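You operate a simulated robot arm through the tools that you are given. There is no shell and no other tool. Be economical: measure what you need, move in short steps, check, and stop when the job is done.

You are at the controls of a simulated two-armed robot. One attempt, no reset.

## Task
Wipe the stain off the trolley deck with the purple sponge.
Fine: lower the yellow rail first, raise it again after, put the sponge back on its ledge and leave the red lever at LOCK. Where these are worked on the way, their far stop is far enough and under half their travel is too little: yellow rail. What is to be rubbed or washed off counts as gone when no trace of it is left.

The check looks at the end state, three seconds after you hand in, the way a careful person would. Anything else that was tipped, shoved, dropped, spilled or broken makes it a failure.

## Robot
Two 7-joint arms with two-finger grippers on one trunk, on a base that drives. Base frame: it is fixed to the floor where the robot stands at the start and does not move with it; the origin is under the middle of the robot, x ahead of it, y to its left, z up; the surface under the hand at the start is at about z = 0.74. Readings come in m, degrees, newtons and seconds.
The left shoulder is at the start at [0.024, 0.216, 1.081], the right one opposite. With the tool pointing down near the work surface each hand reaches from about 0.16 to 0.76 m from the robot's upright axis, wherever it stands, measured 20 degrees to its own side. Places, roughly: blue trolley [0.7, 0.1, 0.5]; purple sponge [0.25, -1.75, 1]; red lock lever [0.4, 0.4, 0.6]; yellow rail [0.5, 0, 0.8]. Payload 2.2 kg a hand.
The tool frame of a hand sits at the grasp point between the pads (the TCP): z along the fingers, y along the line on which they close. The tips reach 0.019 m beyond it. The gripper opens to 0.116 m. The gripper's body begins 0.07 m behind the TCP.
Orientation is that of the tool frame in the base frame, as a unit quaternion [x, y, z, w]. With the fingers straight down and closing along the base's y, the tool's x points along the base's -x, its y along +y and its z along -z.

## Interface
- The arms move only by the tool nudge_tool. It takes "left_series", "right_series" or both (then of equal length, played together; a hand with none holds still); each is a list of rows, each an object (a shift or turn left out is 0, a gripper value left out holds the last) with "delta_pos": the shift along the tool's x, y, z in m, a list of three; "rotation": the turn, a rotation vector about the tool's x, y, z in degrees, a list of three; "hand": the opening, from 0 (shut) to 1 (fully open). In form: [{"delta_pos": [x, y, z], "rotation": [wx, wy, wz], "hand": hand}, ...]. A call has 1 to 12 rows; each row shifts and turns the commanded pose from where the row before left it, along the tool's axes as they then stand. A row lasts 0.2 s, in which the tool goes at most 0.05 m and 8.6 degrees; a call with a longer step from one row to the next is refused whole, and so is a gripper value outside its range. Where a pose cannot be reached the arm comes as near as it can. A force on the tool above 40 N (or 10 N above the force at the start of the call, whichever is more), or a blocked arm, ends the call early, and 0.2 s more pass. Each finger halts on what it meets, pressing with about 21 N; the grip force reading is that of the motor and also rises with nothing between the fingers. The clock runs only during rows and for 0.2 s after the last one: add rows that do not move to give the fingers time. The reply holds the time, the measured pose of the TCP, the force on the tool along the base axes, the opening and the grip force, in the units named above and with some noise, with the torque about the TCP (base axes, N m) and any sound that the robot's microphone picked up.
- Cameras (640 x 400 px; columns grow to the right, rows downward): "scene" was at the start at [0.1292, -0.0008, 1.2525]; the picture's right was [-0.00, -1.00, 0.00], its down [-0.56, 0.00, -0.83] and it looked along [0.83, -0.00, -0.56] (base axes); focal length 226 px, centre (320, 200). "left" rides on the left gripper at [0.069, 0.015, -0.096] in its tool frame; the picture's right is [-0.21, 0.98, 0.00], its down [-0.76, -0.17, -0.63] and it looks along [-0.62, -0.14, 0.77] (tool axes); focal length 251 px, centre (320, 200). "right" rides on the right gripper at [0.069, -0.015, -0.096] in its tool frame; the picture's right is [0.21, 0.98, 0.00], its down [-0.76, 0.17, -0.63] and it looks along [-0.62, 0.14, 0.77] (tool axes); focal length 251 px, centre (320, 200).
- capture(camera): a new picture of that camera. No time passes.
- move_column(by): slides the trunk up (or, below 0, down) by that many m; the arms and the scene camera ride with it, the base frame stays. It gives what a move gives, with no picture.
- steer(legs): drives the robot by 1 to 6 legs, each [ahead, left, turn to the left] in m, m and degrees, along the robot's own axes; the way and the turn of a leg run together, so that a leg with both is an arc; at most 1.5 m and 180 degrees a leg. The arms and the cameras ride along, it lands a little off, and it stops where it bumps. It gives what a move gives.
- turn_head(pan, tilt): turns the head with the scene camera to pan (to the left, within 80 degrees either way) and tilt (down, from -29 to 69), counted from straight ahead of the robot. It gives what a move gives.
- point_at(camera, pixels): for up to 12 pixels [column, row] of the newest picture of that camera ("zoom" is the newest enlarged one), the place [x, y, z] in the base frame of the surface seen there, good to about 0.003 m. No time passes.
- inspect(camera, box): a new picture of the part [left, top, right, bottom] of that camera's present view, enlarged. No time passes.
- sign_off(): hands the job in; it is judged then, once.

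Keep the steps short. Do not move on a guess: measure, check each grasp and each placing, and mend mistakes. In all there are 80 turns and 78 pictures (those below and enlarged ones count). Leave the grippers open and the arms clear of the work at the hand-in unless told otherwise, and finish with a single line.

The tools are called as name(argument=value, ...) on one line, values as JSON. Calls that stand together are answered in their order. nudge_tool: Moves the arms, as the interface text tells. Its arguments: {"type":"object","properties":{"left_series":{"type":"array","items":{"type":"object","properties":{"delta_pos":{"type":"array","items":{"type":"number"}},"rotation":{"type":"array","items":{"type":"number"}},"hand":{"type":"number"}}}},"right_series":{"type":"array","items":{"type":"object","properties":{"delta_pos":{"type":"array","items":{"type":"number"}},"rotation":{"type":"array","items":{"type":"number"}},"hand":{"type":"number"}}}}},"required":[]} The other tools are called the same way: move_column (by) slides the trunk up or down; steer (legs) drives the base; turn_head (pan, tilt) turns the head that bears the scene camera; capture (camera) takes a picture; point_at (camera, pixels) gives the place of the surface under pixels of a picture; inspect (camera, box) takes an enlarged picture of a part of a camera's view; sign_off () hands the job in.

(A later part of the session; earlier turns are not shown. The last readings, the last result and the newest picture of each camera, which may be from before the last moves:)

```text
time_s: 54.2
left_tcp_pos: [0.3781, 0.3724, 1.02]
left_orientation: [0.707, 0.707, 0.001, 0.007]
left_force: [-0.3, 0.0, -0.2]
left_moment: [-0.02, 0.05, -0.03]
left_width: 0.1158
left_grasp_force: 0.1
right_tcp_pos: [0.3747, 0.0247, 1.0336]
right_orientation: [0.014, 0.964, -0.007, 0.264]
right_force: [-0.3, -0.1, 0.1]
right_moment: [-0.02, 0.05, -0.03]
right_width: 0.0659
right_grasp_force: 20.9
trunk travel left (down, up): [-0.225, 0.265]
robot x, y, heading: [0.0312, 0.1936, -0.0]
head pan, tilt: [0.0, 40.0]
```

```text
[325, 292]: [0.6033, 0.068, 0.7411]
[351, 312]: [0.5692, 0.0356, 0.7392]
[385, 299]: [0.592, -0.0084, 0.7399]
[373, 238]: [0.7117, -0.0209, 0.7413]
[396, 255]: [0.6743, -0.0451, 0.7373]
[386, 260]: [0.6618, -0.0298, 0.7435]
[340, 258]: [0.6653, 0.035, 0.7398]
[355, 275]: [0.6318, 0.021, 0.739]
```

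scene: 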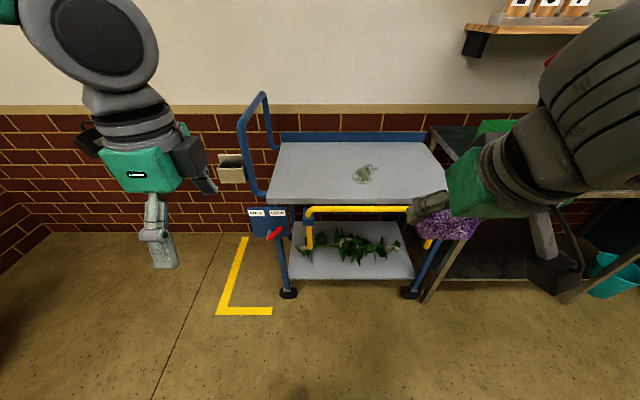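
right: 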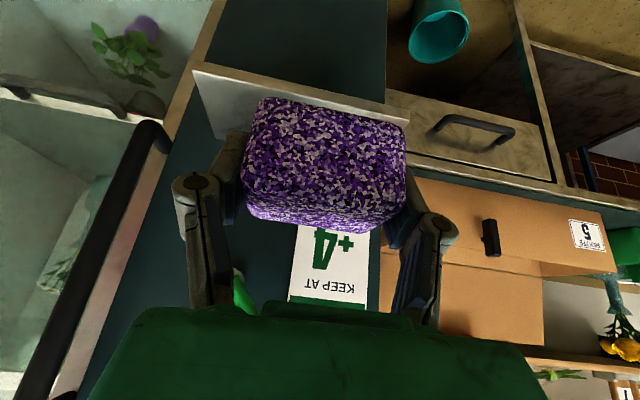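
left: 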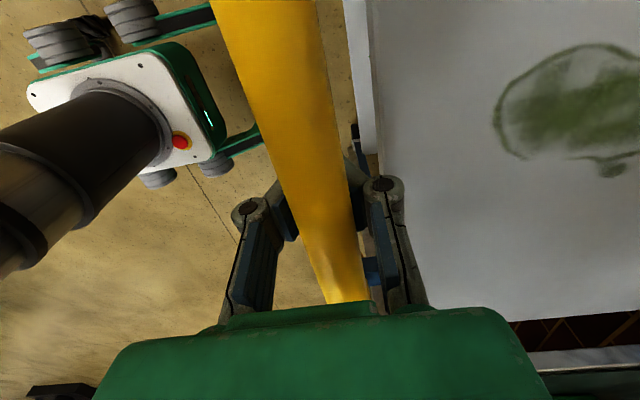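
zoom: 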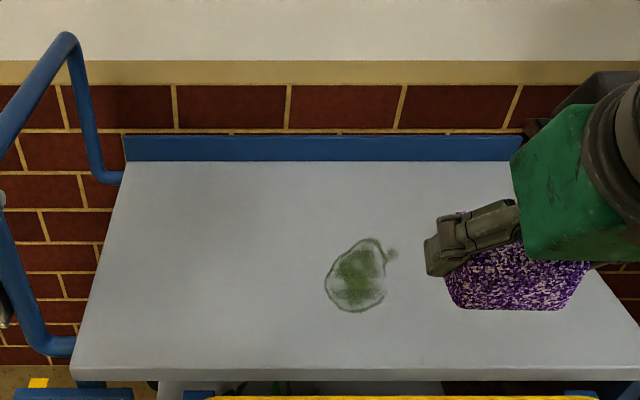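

Stain: x 0.565–0.715, y −0.048 to 0.07, deck z≈0.740. The sponge's bottom is about 0.029 m below the TCP, so contact comes at TCP z≈0.769. I move above the near-left part, TCP about (0.565, 0.06, 0.80).

nudge_tool(right_series=[{"delta_pos": [-0.0056, 0.005, 0.0373]}, {"delta_pos": [-0.0056, 0.005, 0.0373]}, {"delta_pos": [-0.0056, 0.005, 0.0373]}, {"delta_pos": [-0.0056, 0.005, 0.0373]}, {"delta_pos": [-0.0056, 0.005, 0.0373]}, {"delta_pos": [-0.0056, 0.005, 0.0373]}, {"delta_pos": [-0.0056, 0.005, 0.0373]}, {"delta_pos": [-0.0056, 0.005, 0.0373]}, {}])

capture(camera="right")

```text
time_s: 56.2
left_tcp_pos: [0.3748, 0.371, 1.0207]
left_orientation: [0.707, 0.707, 0.003, 0.008]
left_force: [0.4, -0.7, -0.8]
left_moment: [0.03, -0.04, -0.03]
left_width: 0.116
left_grasp_force: 0.1
right_tcp_pos: [0.5651, 0.0575, 0.7989]
right_orientation: [0.014, 0.964, -0.007, 0.265]
right_force: [0.0, 0.4, 0.9]
right_moment: [0.0, -0.01, 0.01]
right_width: 0.0659
right_grasp_force: 20.6
trunk travel left (down, up): [-0.225, 0.265]
robot x, y, heading: [0.0309, 0.1944, -0.2]
head pan, tilt: [0.0, 40.0]
```

```text
43 pictures are left
```

right: 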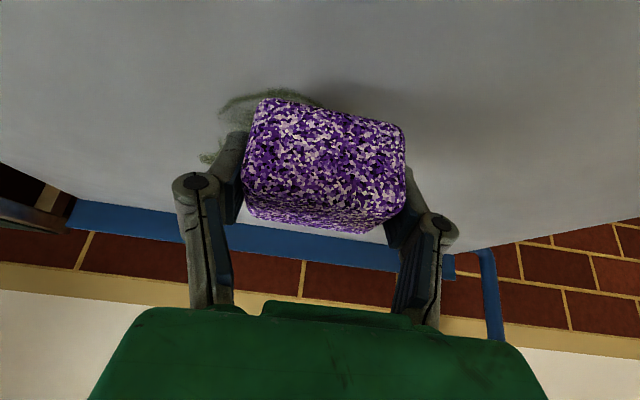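

Now lowering slowly onto the deck, watching force.

nudge_tool(right_series=[{"delta_pos": [0.0102, 0, 0.0172]}, {"delta_pos": [0.003, 0, 0.0051]}, {"delta_pos": [0.002, 0, 0.0034]}, {"delta_pos": [0.0015, 0, 0.0026]}, {}])

```text
time_s: 57.4
left_tcp_pos: [0.375, 0.3729, 1.0215]
left_orientation: [0.707, 0.707, 0.002, 0.008]
left_force: [-0.8, -0.6, 0.0]
left_moment: [0.01, -0.03, 0.02]
left_width: 0.1161
left_grasp_force: 0.1
right_tcp_pos: [0.5654, 0.0568, 0.7683]
right_orientation: [0.015, 0.963, -0.008, 0.268]
right_force: [-0.1, 0.0, 24.3]
right_moment: [0.17, 0.04, 0.07]
right_width: 0.0661
right_grasp_force: 21.0
trunk travel left (down, up): [-0.225, 0.265]
robot x, y, heading: [0.0309, 0.1919, -0.0]
head pan, tilt: [0.0, 40.0]
```

Contact at 24 N. I ease 1 mm and do a first stroke forward and back along x.

nudge_tool(right_series=[{"delta_pos": [-0.0005, 0, -0.0009]}, {"delta_pos": [-0.0267, 0.0009, 0.0158]}, {"delta_pos": [-0.0267, 0.0009, 0.0158]}, {"delta_pos": [-0.0267, 0.0009, 0.0158]}, {"delta_pos": [-0.0267, 0.0009, 0.0158]}, {"delta_pos": [-0.0267, 0.0009, 0.0158]}, {"delta_pos": [0.0267, -0.0009, -0.0158]}, {"delta_pos": [0.0267, -0.0009, -0.0158]}, {"delta_pos": [0.0267, -0.0009, -0.0158]}, {"delta_pos": [0.0267, -0.0009, -0.0158]}, {"delta_pos": [0.0267, -0.0009, -0.0158]}, {}])

inspect(camera="scene", box=[260, 120, 460, 280])

```text
time_s: 60.0
left_tcp_pos: [0.3769, 0.3727, 1.0209]
left_orientation: [0.707, 0.707, 0.002, 0.008]
left_force: [-0.1, -0.2, 0.0]
left_moment: [-0.01, 0.03, 0.02]
left_width: 0.1159
left_grasp_force: 0.0
right_tcp_pos: [0.5769, 0.0557, 0.7692]
right_orientation: [0.015, 0.964, -0.008, 0.266]
right_force: [1.2, -7.3, 15.4]
right_moment: [0.3, -0.12, -0.08]
right_width: 0.066
right_grasp_force: 20.6
right hand out of reach, approached as far as the arm can: row 9
trunk travel left (down, up): [-0.225, 0.265]
robot x, y, heading: [0.0314, 0.1961, 0.1]
head pan, tilt: [0.0, 40.0]
```

```text
2.50 times, centred on (360, 200) of scene
```

zoom: 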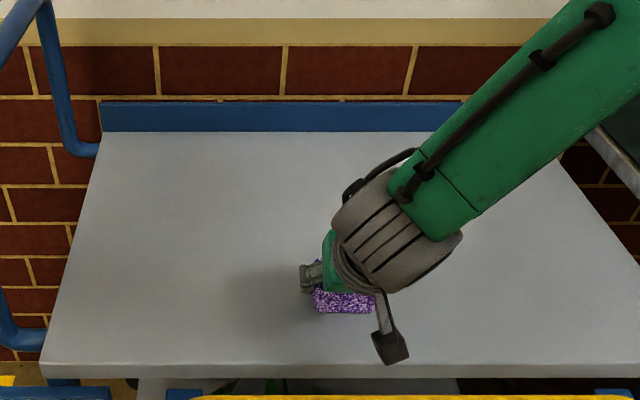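

The left strip is wiped. Next strip: shift y by −0.045 and stroke forward and back.

nudge_tool(right_series=[{"delta_pos": [0.008, -0.022, -0.005]}, {"delta_pos": [0, -0.023, 0]}, {"delta_pos": [-0.0267, 0.0009, 0.0158]}, {"delta_pos": [-0.0267, 0.0009, 0.0158]}, {"delta_pos": [-0.0267, 0.0009, 0.0158]}, {"delta_pos": [-0.0267, 0.0009, 0.0158]}, {"delta_pos": [-0.0267, 0.0009, 0.0158]}, {"delta_pos": [0.0267, -0.0009, -0.0158]}, {"delta_pos": [0.0267, -0.0009, -0.0158]}, {"delta_pos": [0.0267, -0.0009, -0.0158]}, {"delta_pos": [0.0267, -0.0009, -0.0158]}, {"delta_pos": [0.0267, -0.0009, -0.0158]}])

nudge_tool(right_series=[{"delta_pos": [0.0, -0.022, 0]}, {"delta_pos": [0, -0.023, 0]}, {"delta_pos": [-0.0267, 0.0009, 0.0158]}, {"delta_pos": [-0.0267, 0.0009, 0.0158]}, {"delta_pos": [-0.0267, 0.0009, 0.0158]}, {"delta_pos": [-0.0267, 0.0009, 0.0158]}, {"delta_pos": [-0.0267, 0.0009, 0.0158]}, {"delta_pos": [0.0267, -0.0009, -0.0158]}, {"delta_pos": [0.0267, -0.0009, -0.0158]}, {"delta_pos": [0.0267, -0.0009, -0.0158]}, {"delta_pos": [0.0267, -0.0009, -0.0158]}, {"delta_pos": [0.0267, -0.0009, -0.0158]}])

inspect(camera="scene", box=[260, 120, 460, 280])

```text
time_s: 62.6
left_tcp_pos: [0.3765, 0.3704, 1.0196]
left_orientation: [0.706, 0.708, 0.002, 0.009]
left_force: [-0.2, 0.0, -0.3]
left_moment: [0.0, 0.01, 0.0]
left_width: 0.1161
left_grasp_force: 0.1
right_tcp_pos: [0.5676, 0.0023, 0.7648]
right_orientation: [0.027, 0.964, -0.006, 0.264]
right_force: [9.4, -7.3, 22.8]
right_moment: [-0.12, 0.01, 0.11]
right_width: 0.0664
right_grasp_force: 21.3
trunk travel left (down, up): [-0.225, 0.265]
robot x, y, heading: [0.0281, 0.1907, 0.2]
head pan, tilt: [0.0, 40.0]
```

```text
time_s: 65.2
left_tcp_pos: [0.3761, 0.3715, 1.02]
left_orientation: [0.707, 0.707, 0.002, 0.008]
left_force: [1.1, -0.8, 0.4]
left_moment: [0.02, -0.02, 0.0]
left_width: 0.1159
left_grasp_force: 0.1
right_tcp_pos: [0.5623, -0.035, 0.7646]
right_orientation: [0.015, 0.964, -0.007, 0.264]
right_force: [0.2, -0.4, -0.8]
right_moment: [0.02, -0.04, -0.02]
right_width: 0.066
right_grasp_force: 20.3
trunk travel left (down, up): [-0.225, 0.265]
robot x, y, heading: [0.0297, 0.1941, -0.1]
head pan, tilt: [0.0, 40.0]
```

```text
2.50 times, centred on (360, 200) of scene
```

zoom: 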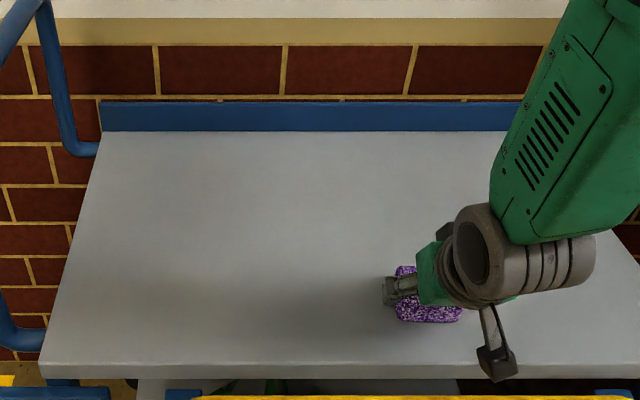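

The visible deck looks clean; force is now ~0, so the sponge has shifted slightly in the grip. I lift to check both deck and grip.

nudge_tool(right_series=[{"delta_pos": [-0.017, 0, -0.0287]}, {"delta_pos": [-0.017, -0.01, -0.0287]}, {"delta_pos": [-0.017, -0.025, -0.0287]}, {"delta_pos": [0, -0.04, 0]}, {"delta_pos": [0, -0.04, 0]}, {}])

inspect(camera="scene", box=[280, 150, 440, 250])

capture(camera="right")

```text
time_s: 66.6
left_tcp_pos: [0.3758, 0.3704, 1.0209]
left_orientation: [0.707, 0.707, 0.001, 0.006]
left_force: [-0.3, 0.1, 0.4]
left_moment: [0.01, 0.02, -0.03]
left_width: 0.1159
left_grasp_force: 0.0
right_tcp_pos: [0.5622, -0.1519, 0.8709]
right_orientation: [0.015, 0.964, -0.007, 0.264]
right_force: [-0.1, -0.8, -0.3]
right_moment: [0.01, -0.02, 0.01]
right_width: 0.0661
right_grasp_force: 20.8
trunk travel left (down, up): [-0.225, 0.265]
robot x, y, heading: [0.0311, 0.1973, -0.2]
head pan, tilt: [0.0, 40.0]
```

```text
4.00 times, centred on (360, 200) of scene
```

zoom: 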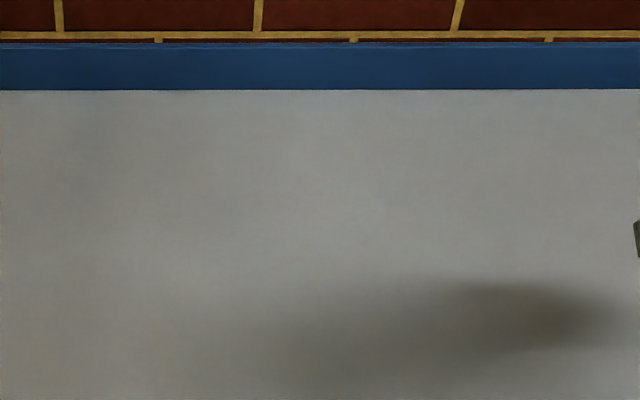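

```text
39 pictures are left
```

right: 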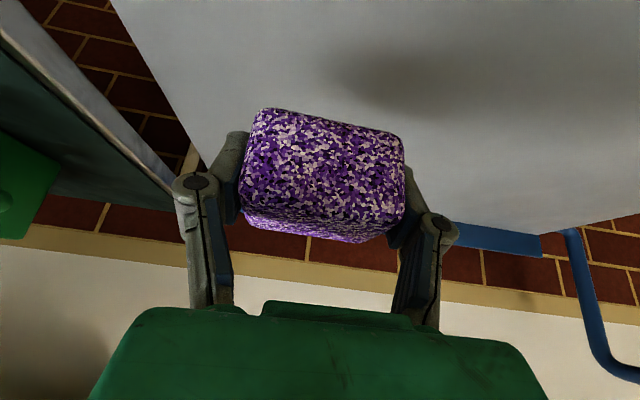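

The stain seems gone; a dark blur is probably the hand's shadow. I move the right hand back and up to check without shadow.

nudge_tool(right_series=[{"delta_pos": [0.0, -0.01, -0.04]}, {"delta_pos": [0.0164, -0.02, -0.039]}, {"delta_pos": [0.0164, -0.02, -0.039]}, {"delta_pos": [0.0164, -0.02, -0.039]}, {"delta_pos": [0.0164, -0.02, -0.039]}, {"delta_pos": [0.0164, -0.02, -0.039]}, {}])

inspect(camera="scene", box=[260, 140, 460, 265])

capture(camera="scene")

```text
time_s: 68.2
left_tcp_pos: [0.3781, 0.3692, 1.0201]
left_orientation: [0.707, 0.707, 0.002, 0.007]
left_force: [0.7, -0.4, -0.7]
left_moment: [0.03, 0.01, 0.02]
left_width: 0.116
left_grasp_force: 0.0
right_tcp_pos: [0.4529, -0.2167, 0.9703]
right_orientation: [0.017, 0.961, -0.02, 0.277]
right_force: [0.3, 0.1, -0.8]
right_moment: [0.02, 0.0, 0.04]
right_width: 0.0662
right_grasp_force: 20.9
right hand out of reach, approached as far as the arm can: row 4, 5, 6
trunk travel left (down, up): [-0.225, 0.265]
robot x, y, heading: [0.0289, 0.194, 0.1]
head pan, tilt: [0.0, 40.0]
```

```text
3.20 times, centred on (360, 202) of scene
```

zoom: 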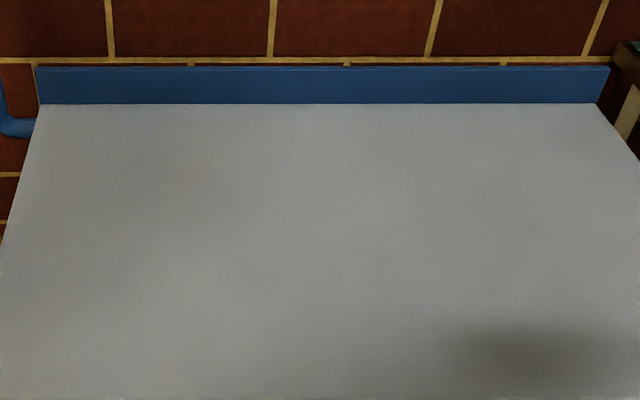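

```text
37 pictures are left
```

scene: 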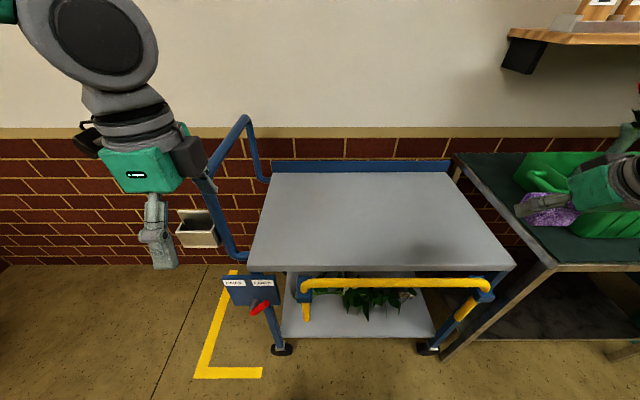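

The shadow moved with the hand, so it was only shadow. A close check of the stain zone for faint traces:

inspect(camera="scene", box=[330, 180, 430, 245])

point_at(camera="zoom", pixels=[[100, 80], [100, 350], [500, 80], [500, 350], [320, 200]])

```text
6.15 times, centred on (380, 212) of scene
```

zoom: 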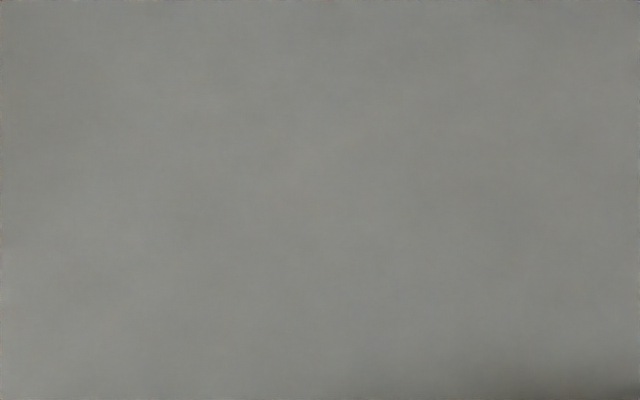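

```text
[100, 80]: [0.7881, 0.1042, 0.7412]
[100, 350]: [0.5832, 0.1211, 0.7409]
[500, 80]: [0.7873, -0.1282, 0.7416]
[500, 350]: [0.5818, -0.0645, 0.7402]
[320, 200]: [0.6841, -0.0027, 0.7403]
```

The zone (x 0.58–0.79, y −0.1–0.12) is clean. For raising the rail I'll use the left hand's shut fingers as a tilted hook under the rail. First I back off 0.1 m and move right 0.25 m for a good reach.

steer(legs=[[-0.1, 0, 0], [0, -0.25, 0]])

nudge_tool(left_series=[{"rotation": [0, 0, -8.2], "hand": 0}, {"rotation": [0, 0, -8.2]}, {"rotation": [0, 0, -8.2]}, {"rotation": [0, 0, -8.2]}, {"rotation": [0, 0, -8.2]}, {"rotation": [0, 0, -8.2]}, {"rotation": [0, 0, -8.2]}, {"rotation": [0, 0, -8.2]}, {"rotation": [0, 0, -8.2]}, {"rotation": [0, 0, -8.2]}, {"rotation": [0, 0, -8]}])

nudge_tool(left_series=[{"rotation": [0, -7.5, 0]}, {"rotation": [0, -7.5, 0]}, {"rotation": [0, -7.5, 0]}, {"rotation": [0, -7.5, 0]}, {"rotation": [0, -7.5, 0]}, {"rotation": [0, -7.5, 0]}, {"rotation": [0, -7.5, 0]}, {"rotation": [0, -7.5, 0]}, {}])

capture(camera="scene")

capture(camera="left")

```text
time_s: 70.7
left_tcp_pos: [0.2744, 0.1395, 1.0196]
left_orientation: [0.705, 0.709, -0.001, 0.01]
left_force: [-0.3, 0.6, 0.5]
left_moment: [0.01, -0.01, 0.02]
left_width: 0.1157
left_grasp_force: 0.2
right_tcp_pos: [0.351, -0.4473, 0.973]
right_orientation: [0.014, 0.961, -0.022, 0.276]
right_force: [0.2, 0.3, -0.6]
right_moment: [-0.03, 0.02, -0.03]
right_width: 0.0664
right_grasp_force: 21.4
trunk travel left (down, up): [-0.225, 0.265]
robot x, y, heading: [-0.0732, -0.0464, 0.1]
head pan, tilt: [0.0, 40.0]
```

```text
time_s: 73.1
left_tcp_pos: [0.2741, 0.1355, 1.021]
left_orientation: [-0.004, 1.0, -0.005, 0.007]
left_force: [-0.2, 1.0, 0.5]
left_moment: [0.03, 0.05, -0.02]
left_width: 0.0001
left_grasp_force: 21.3
right_tcp_pos: [0.349, -0.4515, 0.9718]
right_orientation: [0.015, 0.96, -0.021, 0.278]
right_force: [-0.1, 0.0, -0.3]
right_moment: [0.04, -0.01, 0.03]
right_width: 0.066
right_grasp_force: 20.6
trunk travel left (down, up): [-0.225, 0.265]
robot x, y, heading: [-0.076, -0.0427, -0.3]
head pan, tilt: [0.0, 40.0]
```

```text
time_s: 75.1
left_tcp_pos: [0.3492, 0.0922, 1.058]
left_orientation: [-0.005, 0.863, -0.004, 0.506]
left_force: [0.5, 0.3, 0.3]
left_moment: [0.0, 0.05, -0.01]
left_width: 0.0001
left_grasp_force: 20.5
left hand out of reach, approached as far as the arm can: row 4, 5, 6, 7, 8
right_tcp_pos: [0.35, -0.4479, 0.974]
right_orientation: [0.015, 0.96, -0.022, 0.278]
right_force: [0.5, -0.2, -0.5]
right_moment: [-0.01, 0.02, 0.0]
right_width: 0.0658
right_grasp_force: 21.1
trunk travel left (down, up): [-0.225, 0.265]
robot x, y, heading: [-0.0721, -0.047, 0.1]
head pan, tilt: [0.0, 40.0]
```

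```text
35 pictures are left
```

scene: 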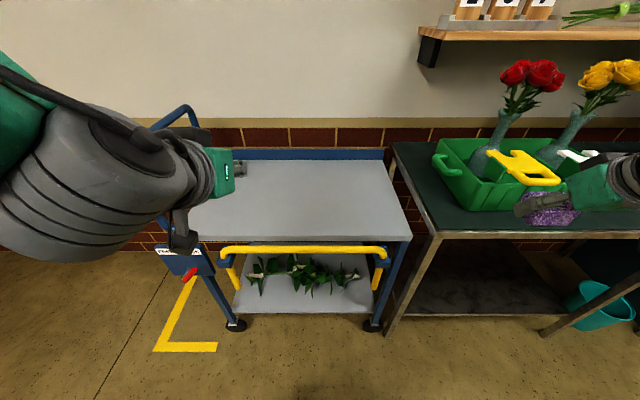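

```text
34 pictures are left
```

left: 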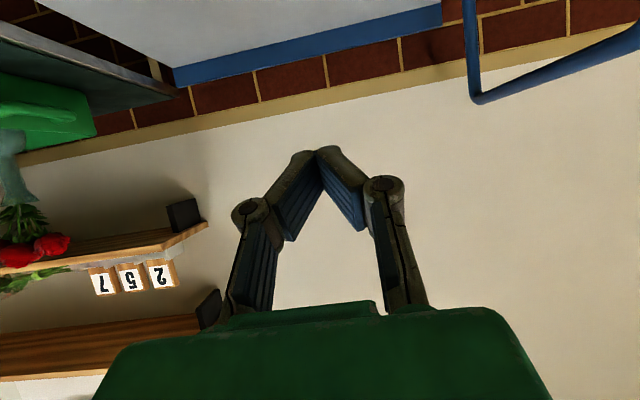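

The hook pose is reached (60° tilt). I back off another 0.1 m for reach, then bring the fingertips to a start point in front of the rail, about (0.354, 0, 0.738).

steer(legs=[[-0.1, 0, 0]])

nudge_tool(left_series=[{"delta_pos": [0.025, -0.0102, 0.0278]}, {"delta_pos": [0.025, -0.0102, 0.0278]}, {"delta_pos": [0.025, -0.0102, 0.0278]}, {"delta_pos": [0.025, -0.0102, 0.0278]}, {"delta_pos": [0.025, -0.0102, 0.0278]}, {"delta_pos": [0.025, -0.0102, 0.0278]}, {"delta_pos": [0.025, -0.0102, 0.0278]}, {"delta_pos": [0.025, -0.0102, 0.0278]}, {}])

capture(camera="scene")

capture(camera="left")

```text
time_s: 76.2
left_tcp_pos: [0.2506, 0.0932, 1.0574]
left_orientation: [-0.006, 0.862, -0.004, 0.506]
left_force: [0.7, -0.4, -0.1]
left_moment: [0.01, -0.02, 0.04]
left_width: 0.0
left_grasp_force: 20.5
right_tcp_pos: [0.2521, -0.4479, 0.9735]
right_orientation: [0.014, 0.96, -0.023, 0.278]
right_force: [-0.6, 0.6, -0.3]
right_moment: [0.01, 0.02, -0.02]
right_width: 0.0659
right_grasp_force: 21.4
trunk travel left (down, up): [-0.225, 0.265]
robot x, y, heading: [-0.1714, -0.0424, -0.1]
head pan, tilt: [0.0, 40.0]
```

```text
time_s: 78.2
left_tcp_pos: [0.3499, 0.0062, 0.7759]
left_orientation: [-0.006, 0.862, -0.003, 0.507]
left_force: [0.4, -0.4, 0.0]
left_moment: [-0.02, 0.0, 0.02]
left_width: 0.0003
left_grasp_force: 21.0
right_tcp_pos: [0.2501, -0.4476, 0.9746]
right_orientation: [0.014, 0.96, -0.021, 0.279]
right_force: [-0.7, -0.4, -0.5]
right_moment: [-0.01, -0.02, -0.02]
right_width: 0.0659
right_grasp_force: 21.1
trunk travel left (down, up): [-0.225, 0.265]
robot x, y, heading: [-0.1724, -0.0426, 0.2]
head pan, tilt: [0.0, 40.0]
```

```text
33 pictures are left
```

scene: 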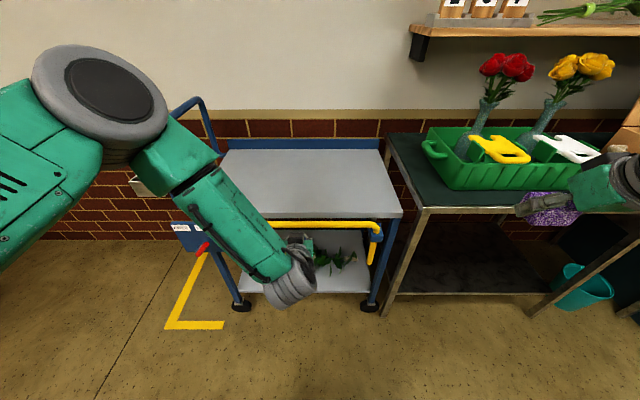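

```text
32 pictures are left
```

left: 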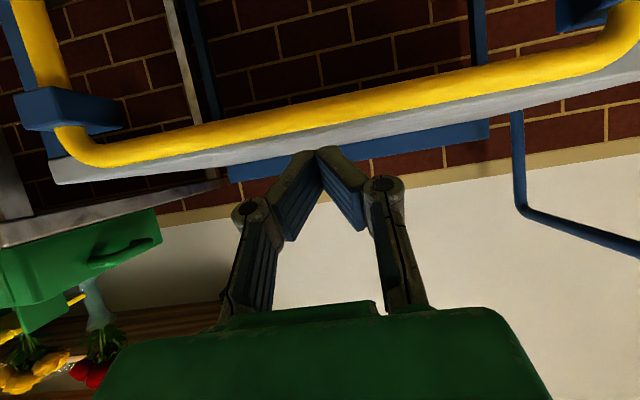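

I measure the rail and deck edge from the left camera.

point_at(camera="left", pixels=[[320, 100], [320, 115], [322, 128], [320, 140], [200, 130], [450, 80], [480, 100], [450, 110], [322, 150]])

```text
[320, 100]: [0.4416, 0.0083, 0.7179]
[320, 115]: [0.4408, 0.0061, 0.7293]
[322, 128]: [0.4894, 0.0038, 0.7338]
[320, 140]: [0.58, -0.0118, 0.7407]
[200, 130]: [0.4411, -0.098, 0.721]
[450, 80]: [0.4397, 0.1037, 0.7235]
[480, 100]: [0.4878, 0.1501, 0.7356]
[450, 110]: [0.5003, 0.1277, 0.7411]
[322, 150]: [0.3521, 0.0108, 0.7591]
```

Rail axis ≈(0.452, 0.724), deck face x≈0.488. I drop to the line below the rail and slide the tips under it.

nudge_tool(left_series=[{"delta_pos": [0.0138, 0, 0.0172]}, {"delta_pos": [0.0138, 0, 0.0172]}, {"delta_pos": [0, 0, 0.023]}, {"delta_pos": [0, 0, 0.023]}, {"delta_pos": [0, 0, 0.023]}, {"delta_pos": [0, 0, 0.023]}, {}])

capture(camera="left")

```text
time_s: 79.8
left_tcp_pos: [0.4466, 0.0087, 0.6893]
left_orientation: [-0.005, 0.863, -0.004, 0.506]
left_force: [0.4, -0.3, 0.5]
left_moment: [0.02, 0.02, 0.01]
left_width: 0.0
left_grasp_force: 21.3
right_tcp_pos: [0.2508, -0.4475, 0.9755]
right_orientation: [0.014, 0.96, -0.022, 0.279]
right_force: [-0.4, 0.0, -1.1]
right_moment: [-0.02, 0.01, -0.02]
right_width: 0.0661
right_grasp_force: 21.1
trunk travel left (down, up): [-0.225, 0.265]
robot x, y, heading: [-0.1693, -0.047, 0.2]
head pan, tilt: [0.0, 40.0]
```

```text
31 pictures are left
```

left: 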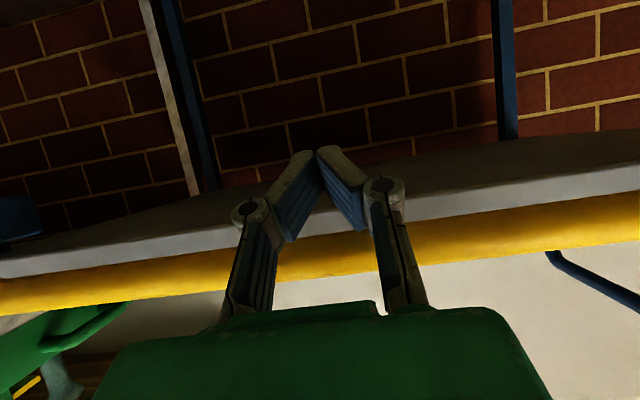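

The tips are under the rail. I raise straight up 0.06 m in small steps first.

nudge_tool(left_series=[{"delta_pos": [-0.0105, 0, -0.0059]}, {"delta_pos": [-0.0105, 0, -0.0059]}, {"delta_pos": [-0.0105, 0, -0.0059]}, {"delta_pos": [-0.0105, 0, -0.0059]}, {"delta_pos": [-0.0105, 0, -0.0059]}, {}])

capture(camera="scene")

```text
time_s: 81.2
left_tcp_pos: [0.4436, 0.0083, 0.7523]
left_orientation: [-0.006, 0.862, -0.004, 0.507]
left_force: [-6.2, 2.2, -7.3]
left_moment: [0.08, -0.05, -0.07]
left_width: 0.0002
left_grasp_force: 21.1
right_tcp_pos: [0.2503, -0.4471, 0.9747]
right_orientation: [0.015, 0.96, -0.023, 0.279]
right_force: [0.4, 0.0, 0.0]
right_moment: [-0.02, 0.01, 0.01]
right_width: 0.0657
right_grasp_force: 20.9
trunk travel left (down, up): [-0.225, 0.265]
robot x, y, heading: [-0.17, -0.0413, 0.2]
head pan, tilt: [0.0, 40.0]
```

```text
30 pictures are left
```

scene: 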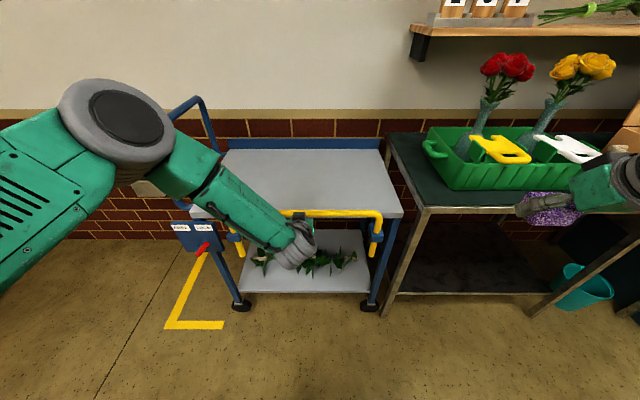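

The rail rises with the hook. I continue up to its stop.

nudge_tool(left_series=[{"delta_pos": [-0.0105, 0, -0.0059]}, {"delta_pos": [-0.0105, 0, -0.0059]}, {"delta_pos": [-0.0105, 0, -0.0059]}, {"delta_pos": [-0.0105, 0, -0.0059]}, {"delta_pos": [-0.0105, 0, -0.0059]}, {"delta_pos": [-0.0087, 0, -0.0049]}, {"delta_pos": [-0.0087, 0, -0.0049]}, {"delta_pos": [-0.0087, 0, -0.0049]}])

capture(camera="scene")

point_at(camera="scene", pixels=[[340, 192], [350, 193], [374, 195], [260, 193]])

```text
time_s: 83.0
left_tcp_pos: [0.4432, 0.0088, 0.8346]
left_orientation: [-0.004, 0.866, -0.004, 0.5]
left_force: [-6.9, -3.1, -36.0]
left_moment: [0.32, -0.05, -0.09]
left_width: 0.0
left_grasp_force: 21.3
right_tcp_pos: [0.2534, -0.4483, 0.9716]
right_orientation: [0.015, 0.961, -0.022, 0.277]
right_force: [0.3, 0.7, 0.1]
right_moment: [-0.01, -0.02, -0.01]
right_width: 0.0662
right_grasp_force: 20.8
trunk travel left (down, up): [-0.225, 0.265]
robot x, y, heading: [-0.173, -0.0438, -0.0]
head pan, tilt: [0.0, 40.0]
```

```text
29 pictures are left
```

scene: 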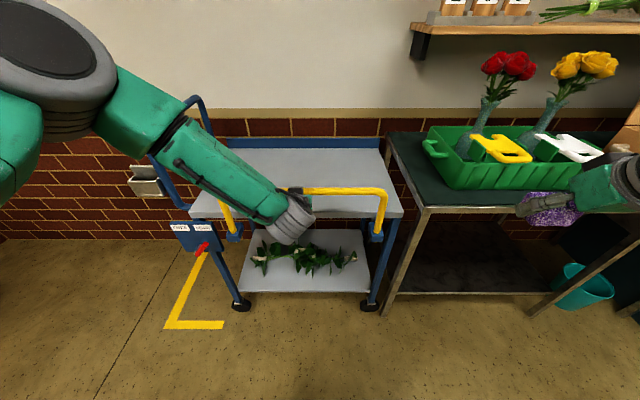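

```text
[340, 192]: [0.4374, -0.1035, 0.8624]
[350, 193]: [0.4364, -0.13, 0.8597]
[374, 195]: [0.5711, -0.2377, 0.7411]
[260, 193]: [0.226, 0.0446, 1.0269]
```

At the top stop (36 N). I ease down slightly, withdraw along the fingers and check the rail.

nudge_tool(left_series=[{"delta_pos": [0.0087, 0, 0.005]}, {"delta_pos": [0.0087, 0, 0.005]}, {"delta_pos": [0, 0, -0.03]}, {"delta_pos": [0, 0, -0.03]}, {"delta_pos": [0, 0, -0.03]}, {"delta_pos": [0, 0, -0.04]}, {"delta_pos": [0, 0.03, -0.035]}, {"delta_pos": [0, 0.03, -0.035]}, {"delta_pos": [0, 0.03, -0.03], "hand": 1}, {"delta_pos": [0, 0.03, 0], "hand": 1}, {}])

capture(camera="scene")

inspect(camera="scene", box=[160, 130, 420, 310])

```text
time_s: 85.4
left_tcp_pos: [0.2698, 0.1116, 0.9256]
left_orientation: [-0.005, 0.862, -0.004, 0.507]
left_force: [-0.3, -1.0, 0.2]
left_moment: [0.01, 0.01, -0.02]
left_width: 0.1161
left_grasp_force: 0.1
left hand out of reach, approached as far as the arm can: row 9, 10
right_tcp_pos: [0.251, -0.4479, 0.9746]
right_orientation: [0.015, 0.96, -0.022, 0.278]
right_force: [0.3, -0.4, -0.4]
right_moment: [-0.03, 0.02, 0.03]
right_width: 0.0661
right_grasp_force: 20.7
trunk travel left (down, up): [-0.225, 0.265]
robot x, y, heading: [-0.1656, -0.0444, -0.0]
head pan, tilt: [0.0, 40.0]
```

```text
28 pictures are left
```

scene: 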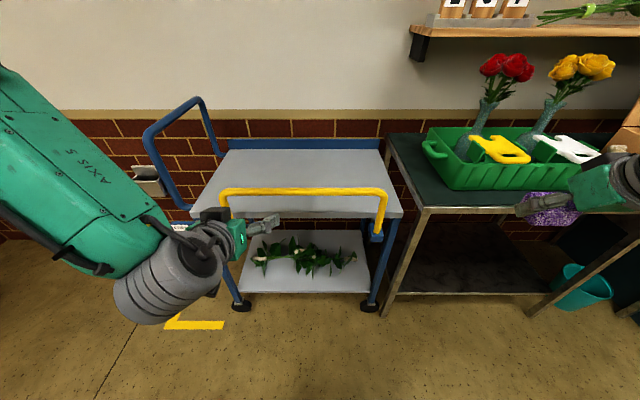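

```text
2.22 times, centred on (290, 220) of scene
```

zoom: 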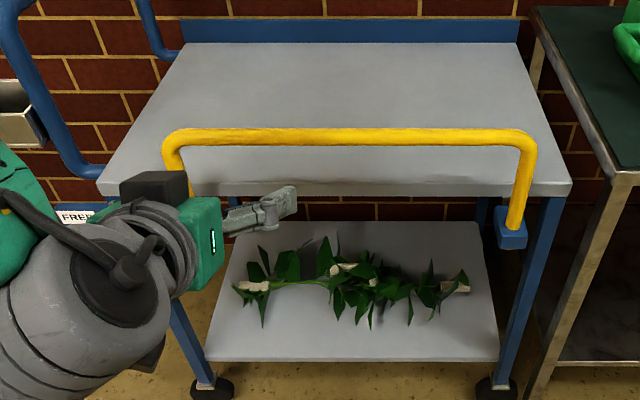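

The rail stands at the top again. I back off, straighten the left hand and check the rail height and lever.

steer(legs=[[-0.12, 0, 0]])

nudge_tool(left_series=[{"rotation": [0, 7.5, 0], "delta_pos": [-0.03, 0.02, -0.01]}, {"rotation": [0, 7.5, 0], "delta_pos": [-0.03, 0.02, -0.015]}, {"rotation": [0, 7.5, 0], "delta_pos": [-0.02, 0.02, -0.02]}, {"rotation": [0, 7.5, 0], "delta_pos": [-0.02, 0.02, -0.02]}, {"rotation": [0, 7.5, 0]}, {"rotation": [0, 7.5, 0]}, {"rotation": [0, 7.5, 0]}, {"rotation": [0, 7.5, 0]}, {}])

turn_head(pan=10, tilt=40)

capture(camera="scene")

```text
time_s: 86.7
left_tcp_pos: [0.1468, 0.1116, 0.9253]
left_orientation: [-0.006, 0.862, -0.004, 0.507]
left_force: [-0.9, -0.4, -0.7]
left_moment: [0.03, 0.02, -0.01]
left_width: 0.1159
left_grasp_force: 0.1
right_tcp_pos: [0.1302, -0.4469, 0.9756]
right_orientation: [0.013, 0.96, -0.022, 0.278]
right_force: [-0.7, 0.3, -0.5]
right_moment: [-0.01, -0.01, -0.01]
right_width: 0.066
right_grasp_force: 21.4
trunk travel left (down, up): [-0.225, 0.265]
robot x, y, heading: [-0.2918, -0.0451, 0.4]
head pan, tilt: [0.0, 40.0]
```

```text
time_s: 88.7
left_tcp_pos: [0.1585, 0.192, 1.0465]
left_orientation: [-0.004, 1.0, -0.006, 0.009]
left_force: [0.0, -0.2, 0.6]
left_moment: [0.01, -0.01, 0.03]
left_width: 0.116
left_grasp_force: 0.1
right_tcp_pos: [0.1289, -0.4472, 0.9755]
right_orientation: [0.014, 0.96, -0.023, 0.28]
right_force: [0.3, 0.5, -0.2]
right_moment: [0.02, -0.01, 0.02]
right_width: 0.0662
right_grasp_force: 21.6
trunk travel left (down, up): [-0.225, 0.265]
robot x, y, heading: [-0.2935, -0.0436, 0.2]
head pan, tilt: [0.0, 40.0]
```

```text
time_s: 89.4
left_tcp_pos: [0.1597, 0.1927, 1.0468]
left_orientation: [-0.005, 1.0, -0.007, 0.008]
left_force: [-0.4, -0.8, 0.4]
left_moment: [-0.02, -0.03, -0.01]
left_width: 0.1158
left_grasp_force: 0.1
right_tcp_pos: [0.1303, -0.446, 0.9752]
right_orientation: [0.012, 0.96, -0.021, 0.28]
right_force: [0.8, 0.4, -0.2]
right_moment: [0.0, -0.04, 0.03]
right_width: 0.0661
right_grasp_force: 20.7
trunk travel left (down, up): [-0.225, 0.265]
robot x, y, heading: [-0.2921, -0.049, 0.7]
head pan, tilt: [10.0, 40.0]
```

```text
26 pictures are left
```

scene: 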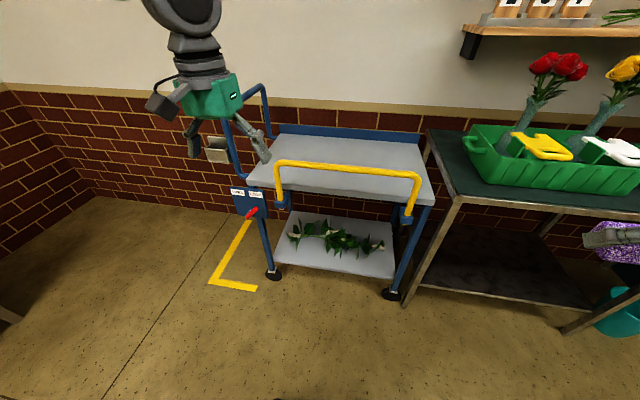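

inspect(camera="scene", box=[220, 120, 440, 260])

point_at(camera="scene", pixels=[[300, 163], [350, 168], [400, 174], [278, 170], [418, 180], [252, 212]])

```text
2.86 times, centred on (330, 190) of scene
```

zoom: 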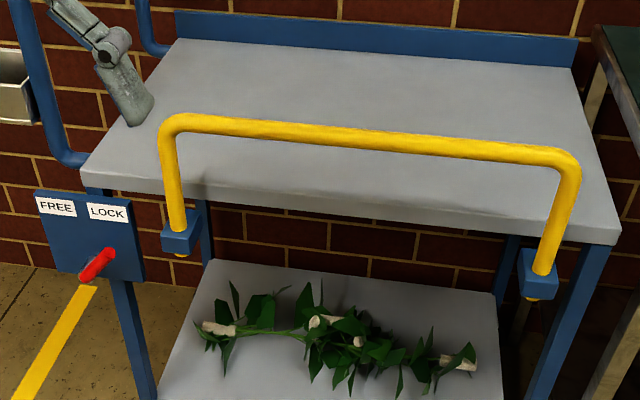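

```text
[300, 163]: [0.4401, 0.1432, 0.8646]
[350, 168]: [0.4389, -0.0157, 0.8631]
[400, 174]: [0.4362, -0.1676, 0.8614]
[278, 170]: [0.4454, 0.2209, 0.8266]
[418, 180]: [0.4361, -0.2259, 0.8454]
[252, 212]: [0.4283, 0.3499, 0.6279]
```

The rail is back at the top (z≈0.863), the lever is still at LOCK, and the deck is clean. Now I level the right hand again, bring it inward 0.2 m, then drive to the ledge.

nudge_tool(right_series=[{"rotation": [-2.8, 1.6, -0.8]}, {"delta_pos": [0, 0.04, 0]}, {"delta_pos": [0, 0.04, 0]}, {"delta_pos": [0, 0.04, 0]}, {"delta_pos": [0, 0.04, 0]}, {"delta_pos": [0, 0.04, 0]}, {"delta_pos": [-0.015, 0.02, -0.026]}, {"delta_pos": [-0.015, 0.02, -0.026]}, {}])

steer(legs=[[0, 0, -0.5], [0, -0.8, 0], [0, -0.79, 0]])

turn_head(pan=-10, tilt=40)

capture(camera="scene")

capture(camera="right")

```text
time_s: 91.4
left_tcp_pos: [0.1592, 0.1934, 1.0456]
left_orientation: [-0.006, 1.0, -0.007, 0.009]
left_force: [-0.1, -0.1, 0.7]
left_moment: [0.02, 0.01, 0.02]
left_width: 0.116
left_grasp_force: 0.0
right_tcp_pos: [0.1357, -0.2451, 0.9693]
right_orientation: [0.013, 0.96, -0.022, 0.28]
right_force: [0.1, 0.5, 0.0]
right_moment: [-0.01, -0.01, -0.03]
right_width: 0.0662
right_grasp_force: 20.9
right hand out of reach, approached as far as the arm can: row 1, 7, 8
trunk travel left (down, up): [-0.225, 0.265]
robot x, y, heading: [-0.2884, -0.0438, 0.3]
head pan, tilt: [10.0, 40.0]
```

```text
time_s: 99.7
left_tcp_pos: [0.149, -1.3715, 1.0457]
left_orientation: [0.013, 1.0, -0.007, 0.009]
left_force: [0.1, 0.6, 0.4]
left_moment: [-0.01, -0.01, 0.01]
left_width: 0.1161
left_grasp_force: 0.0
right_tcp_pos: [0.1096, -1.809, 0.9685]
right_orientation: [0.029, 0.959, -0.026, 0.28]
right_force: [0.8, -0.2, -0.4]
right_moment: [-0.02, 0.0, 0.0]
right_width: 0.0659
right_grasp_force: 21.6
trunk travel left (down, up): [-0.225, 0.265]
robot x, y, heading: [-0.3114, -1.5973, -1.8]
head pan, tilt: [10.0, 40.0]
```

```text
time_s: 100.5
left_tcp_pos: [0.1469, -1.3711, 1.0468]
left_orientation: [0.013, 1.0, -0.007, 0.01]
left_force: [0.4, 0.0, -0.4]
left_moment: [0.02, 0.0, -0.01]
left_width: 0.116
left_grasp_force: 0.0
right_tcp_pos: [0.1069, -1.809, 0.9693]
right_orientation: [0.03, 0.959, -0.026, 0.28]
right_force: [0.1, 0.2, -0.7]
right_moment: [0.0, 0.0, 0.01]
right_width: 0.0663
right_grasp_force: 21.2
trunk travel left (down, up): [-0.225, 0.265]
robot x, y, heading: [-0.3133, -1.5946, -1.9]
head pan, tilt: [-10.0, 40.0]
```

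```text
24 pictures are left
```

scene: 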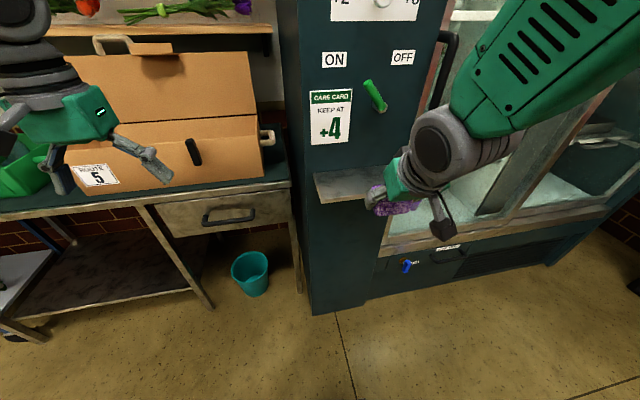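

```text
23 pictures are left
```

right: 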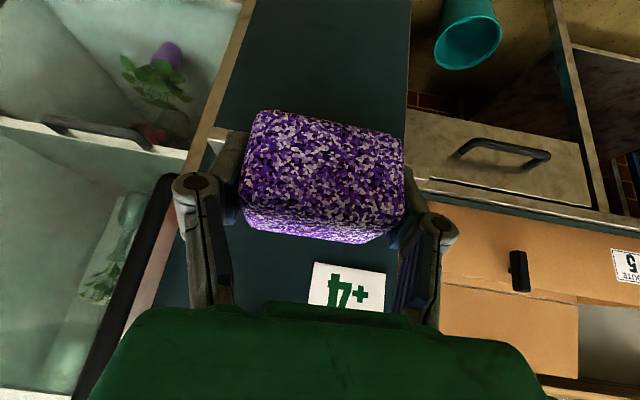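

The hand is at z 0.969 with slight yaw and roll. I raise it to about z 1.03, then correct the base by +1.9° and 0.05 m forward.

nudge_tool(right_series=[{"delta_pos": [-0.0107, 0, -0.017]}, {"delta_pos": [-0.0107, 0, -0.017]}, {"delta_pos": [-0.0107, 0, -0.017]}, {}])

steer(legs=[[0, 0, 1.9], [0.05, -0.03, 0]])

```text
time_s: 101.5
left_tcp_pos: [0.1464, -1.371, 1.047]
left_orientation: [0.013, 1.0, -0.007, 0.01]
left_force: [0.0, -0.7, -0.5]
left_moment: [0.04, 0.0, 0.0]
left_width: 0.116
left_grasp_force: 0.2
right_tcp_pos: [0.1006, -1.8026, 0.9681]
right_orientation: [0.027, 0.965, -0.016, 0.26]
right_force: [-0.4, 0.6, 0.0]
right_moment: [0.01, -0.02, 0.0]
right_width: 0.0664
right_grasp_force: 20.9
right hand out of reach, approached as far as the arm can: row 1, 2, 3
trunk travel left (down, up): [-0.225, 0.265]
robot x, y, heading: [-0.3131, -1.5948, -1.8]
head pan, tilt: [-10.0, 40.0]
```

```text
time_s: 102.8
left_tcp_pos: [0.1893, -1.367, 1.0432]
left_orientation: [-0.007, 1.0, -0.014, 0.009]
left_force: [0.3, 0.8, -0.3]
left_moment: [-0.08, 0.06, 0.03]
left_width: 0.1159
left_grasp_force: 0.0
right_tcp_pos: [0.1594, -1.8002, 0.9697]
right_orientation: [0.008, 0.965, -0.018, 0.26]
right_force: [0.6, 1.0, -0.2]
right_moment: [-0.09, 0.05, 0.03]
right_width: 0.0663
right_grasp_force: 20.8
trunk travel left (down, up): [-0.225, 0.265]
robot x, y, heading: [-0.261, -1.6248, 0.3]
head pan, tilt: [-10.0, 40.0]
```

The readings suggest the commanded pose is still ahead of what the arm can reach (up and back). I probe with a small forward move to see how the hand responds.

nudge_tool(right_series=[{"delta_pos": [-0.0215, 0, 0.0127]}, {}])

nudge_tool(right_series=[{"delta_pos": [-0.0215, 0, 0.0127]}, {}])

```text
time_s: 103.4
left_tcp_pos: [0.1861, -1.3917, 1.0483]
left_orientation: [-0.005, 1.0, -0.004, 0.009]
left_force: [-0.1, -0.7, 0.3]
left_moment: [0.11, -0.01, 0.01]
left_width: 0.1161
left_grasp_force: 0.1
right_tcp_pos: [0.1831, -1.8241, 0.966]
right_orientation: [0.011, 0.965, -0.008, 0.261]
right_force: [0.0, -0.8, -0.7]
right_moment: [0.09, -0.01, 0.05]
right_width: 0.0659
right_grasp_force: 21.7
trunk travel left (down, up): [-0.225, 0.265]
robot x, y, heading: [-0.2578, -1.6222, 0.2]
head pan, tilt: [-10.0, 40.0]
```

```text
time_s: 104.0
left_tcp_pos: [0.1861, -1.3829, 1.0471]
left_orientation: [-0.006, 1.0, -0.007, 0.01]
left_force: [1.3, 0.2, 0.5]
left_moment: [0.07, -0.02, 0.01]
left_width: 0.1158
left_grasp_force: 0.1
right_tcp_pos: [0.2061, -1.818, 0.9677]
right_orientation: [0.01, 0.965, -0.01, 0.263]
right_force: [-1.0, -0.9, -0.2]
right_moment: [0.05, -0.01, 0.01]
right_width: 0.0662
right_grasp_force: 21.0
trunk travel left (down, up): [-0.225, 0.265]
robot x, y, heading: [-0.2577, -1.6208, 0.3]
head pan, tilt: [-10.0, 40.0]
```

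It responds directly. I level the hand, move to (0.262, −1.798) at z≈0.968, above the ledge spot.

nudge_tool(right_series=[{"rotation": [-1.4, 0, -0.8]}, {"delta_pos": [0, 0.02, 0]}, {"delta_pos": [-0.0239, 0, 0.0141]}, {"delta_pos": [-0.0239, 0, 0.0141]}, {}])

capture(camera="right")

inspect(camera="scene", box=[300, 50, 500, 240])

```text
time_s: 105.2
left_tcp_pos: [0.186, -1.3783, 1.0477]
left_orientation: [-0.006, 1.0, -0.009, 0.01]
left_force: [0.0, 0.2, 1.2]
left_moment: [0.0, 0.03, -0.02]
left_width: 0.1159
left_grasp_force: 0.0
right_tcp_pos: [0.2612, -1.7932, 0.9694]
right_orientation: [-0.002, 0.965, -0.002, 0.263]
right_force: [0.4, 0.5, -1.2]
right_moment: [0.02, 0.01, 0.01]
right_width: 0.0661
right_grasp_force: 20.7
trunk travel left (down, up): [-0.225, 0.265]
robot x, y, heading: [-0.2606, -1.6213, 0.1]
head pan, tilt: [-10.0, 40.0]
```

```text
22 pictures are left
```

right: 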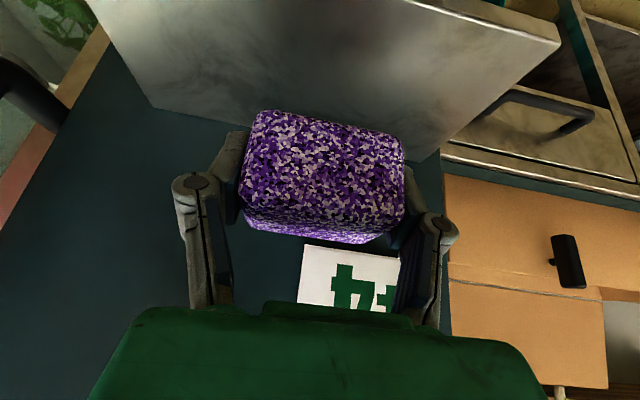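

```text
2.11 times, centred on (400, 145) of scene
```

zoom: 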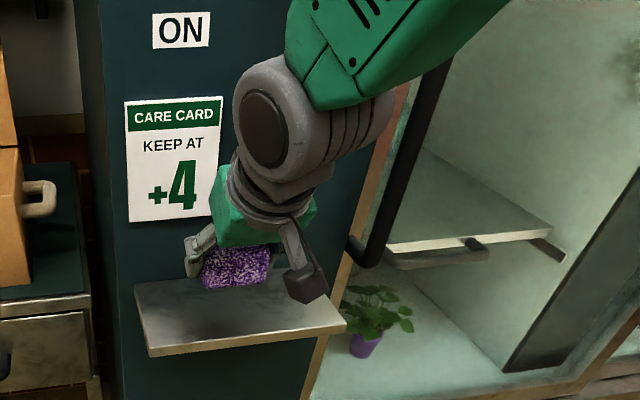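

Over the ledge, clear of the lever. I lower in small steps until light contact.

nudge_tool(right_series=[{"delta_pos": [0.0076, 0, 0.0129]}, {"delta_pos": [0.0076, 0, 0.0129]}, {"delta_pos": [0.0035, 0, 0.006]}, {"delta_pos": [0.002, 0, 0.0034]}, {}])

```text
time_s: 106.4
left_tcp_pos: [0.1866, -1.3665, 1.0441]
left_orientation: [-0.007, 1.0, -0.013, 0.01]
left_force: [0.1, 0.7, -0.7]
left_moment: [-0.04, -0.01, 0.0]
left_width: 0.116
left_grasp_force: 0.0
right_tcp_pos: [0.2633, -1.7823, 0.9302]
right_orientation: [-0.003, 0.965, -0.006, 0.262]
right_force: [-0.3, 0.2, -0.6]
right_moment: [-0.03, 0.0, 0.0]
right_width: 0.066
right_grasp_force: 21.0
trunk travel left (down, up): [-0.225, 0.265]
robot x, y, heading: [-0.2634, -1.6171, -0.0]
head pan, tilt: [-10.0, 40.0]
```

No contact yet at z 0.930. I lower a few mm more.

nudge_tool(right_series=[{"delta_pos": [0.0013, -0.005, 0.0021]}, {"delta_pos": [0.001, -0.004, 0.0017]}, {"delta_pos": [0.0008, 0, 0.0013]}, {}])

inspect(camera="right", box=[200, 60, 480, 260])

```text
time_s: 107.4
left_tcp_pos: [0.1855, -1.377, 1.0463]
left_orientation: [-0.006, 1.0, -0.009, 0.011]
left_force: [0.5, 0.4, -0.3]
left_moment: [0.01, -0.01, 0.03]
left_width: 0.1161
left_grasp_force: 0.0
right_tcp_pos: [0.262, -1.7992, 0.9241]
right_orientation: [-0.002, 0.964, 0.0, 0.264]
right_force: [-0.3, 9.7, 19.9]
right_moment: [0.36, 0.32, -0.18]
right_width: 0.066
right_grasp_force: 21.1
trunk travel left (down, up): [-0.225, 0.265]
robot x, y, heading: [-0.2584, -1.6208, 0.1]
head pan, tilt: [-10.0, 40.0]
```

```text
2.00 times, centred on (340, 160) of right
```

zoom: 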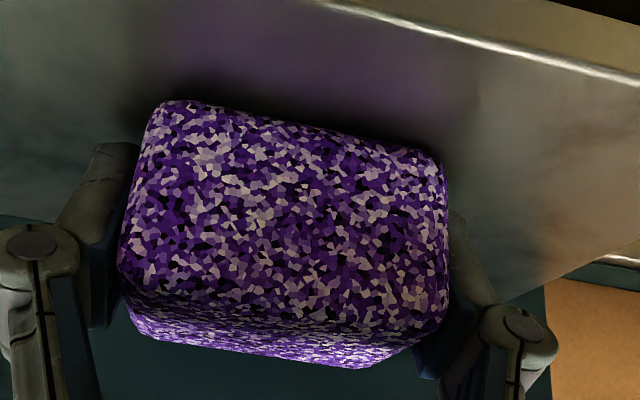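

In contact (20 N). I ease 1 mm and open the gripper.

nudge_tool(right_series=[{"delta_pos": [-0.0005, 0, -0.0009]}, {"hand": 0.65}, {"hand": 0.75}, {"hand": 0.9}, {"hand": 1}, {"hand": 1}])

capture(camera="right")

```text
time_s: 108.8
left_tcp_pos: [0.1867, -1.3735, 1.0455]
left_orientation: [-0.005, 1.0, -0.01, 0.01]
left_force: [0.6, 0.0, -0.5]
left_moment: [-0.03, 0.0, 0.04]
left_width: 0.116
left_grasp_force: 0.0
right_tcp_pos: [0.2627, -1.7986, 0.9231]
right_orientation: [-0.001, 0.965, -0.004, 0.261]
right_force: [-0.1, 0.2, 0.4]
right_moment: [0.01, -0.03, -0.01]
right_width: 0.1162
right_grasp_force: 0.1
trunk travel left (down, up): [-0.225, 0.265]
robot x, y, heading: [-0.2631, -1.6215, 0.3]
head pan, tilt: [-10.0, 40.0]
```

```text
19 pictures are left
```

right: 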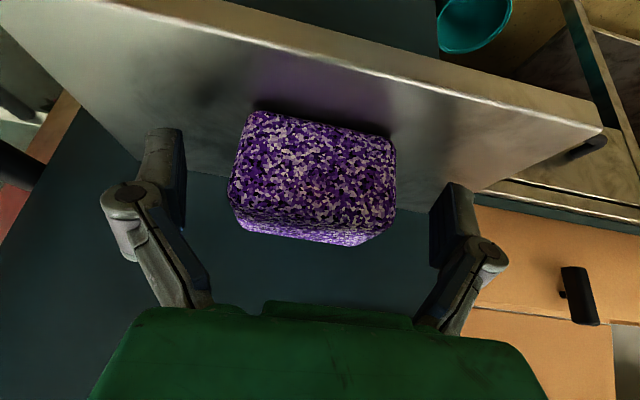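

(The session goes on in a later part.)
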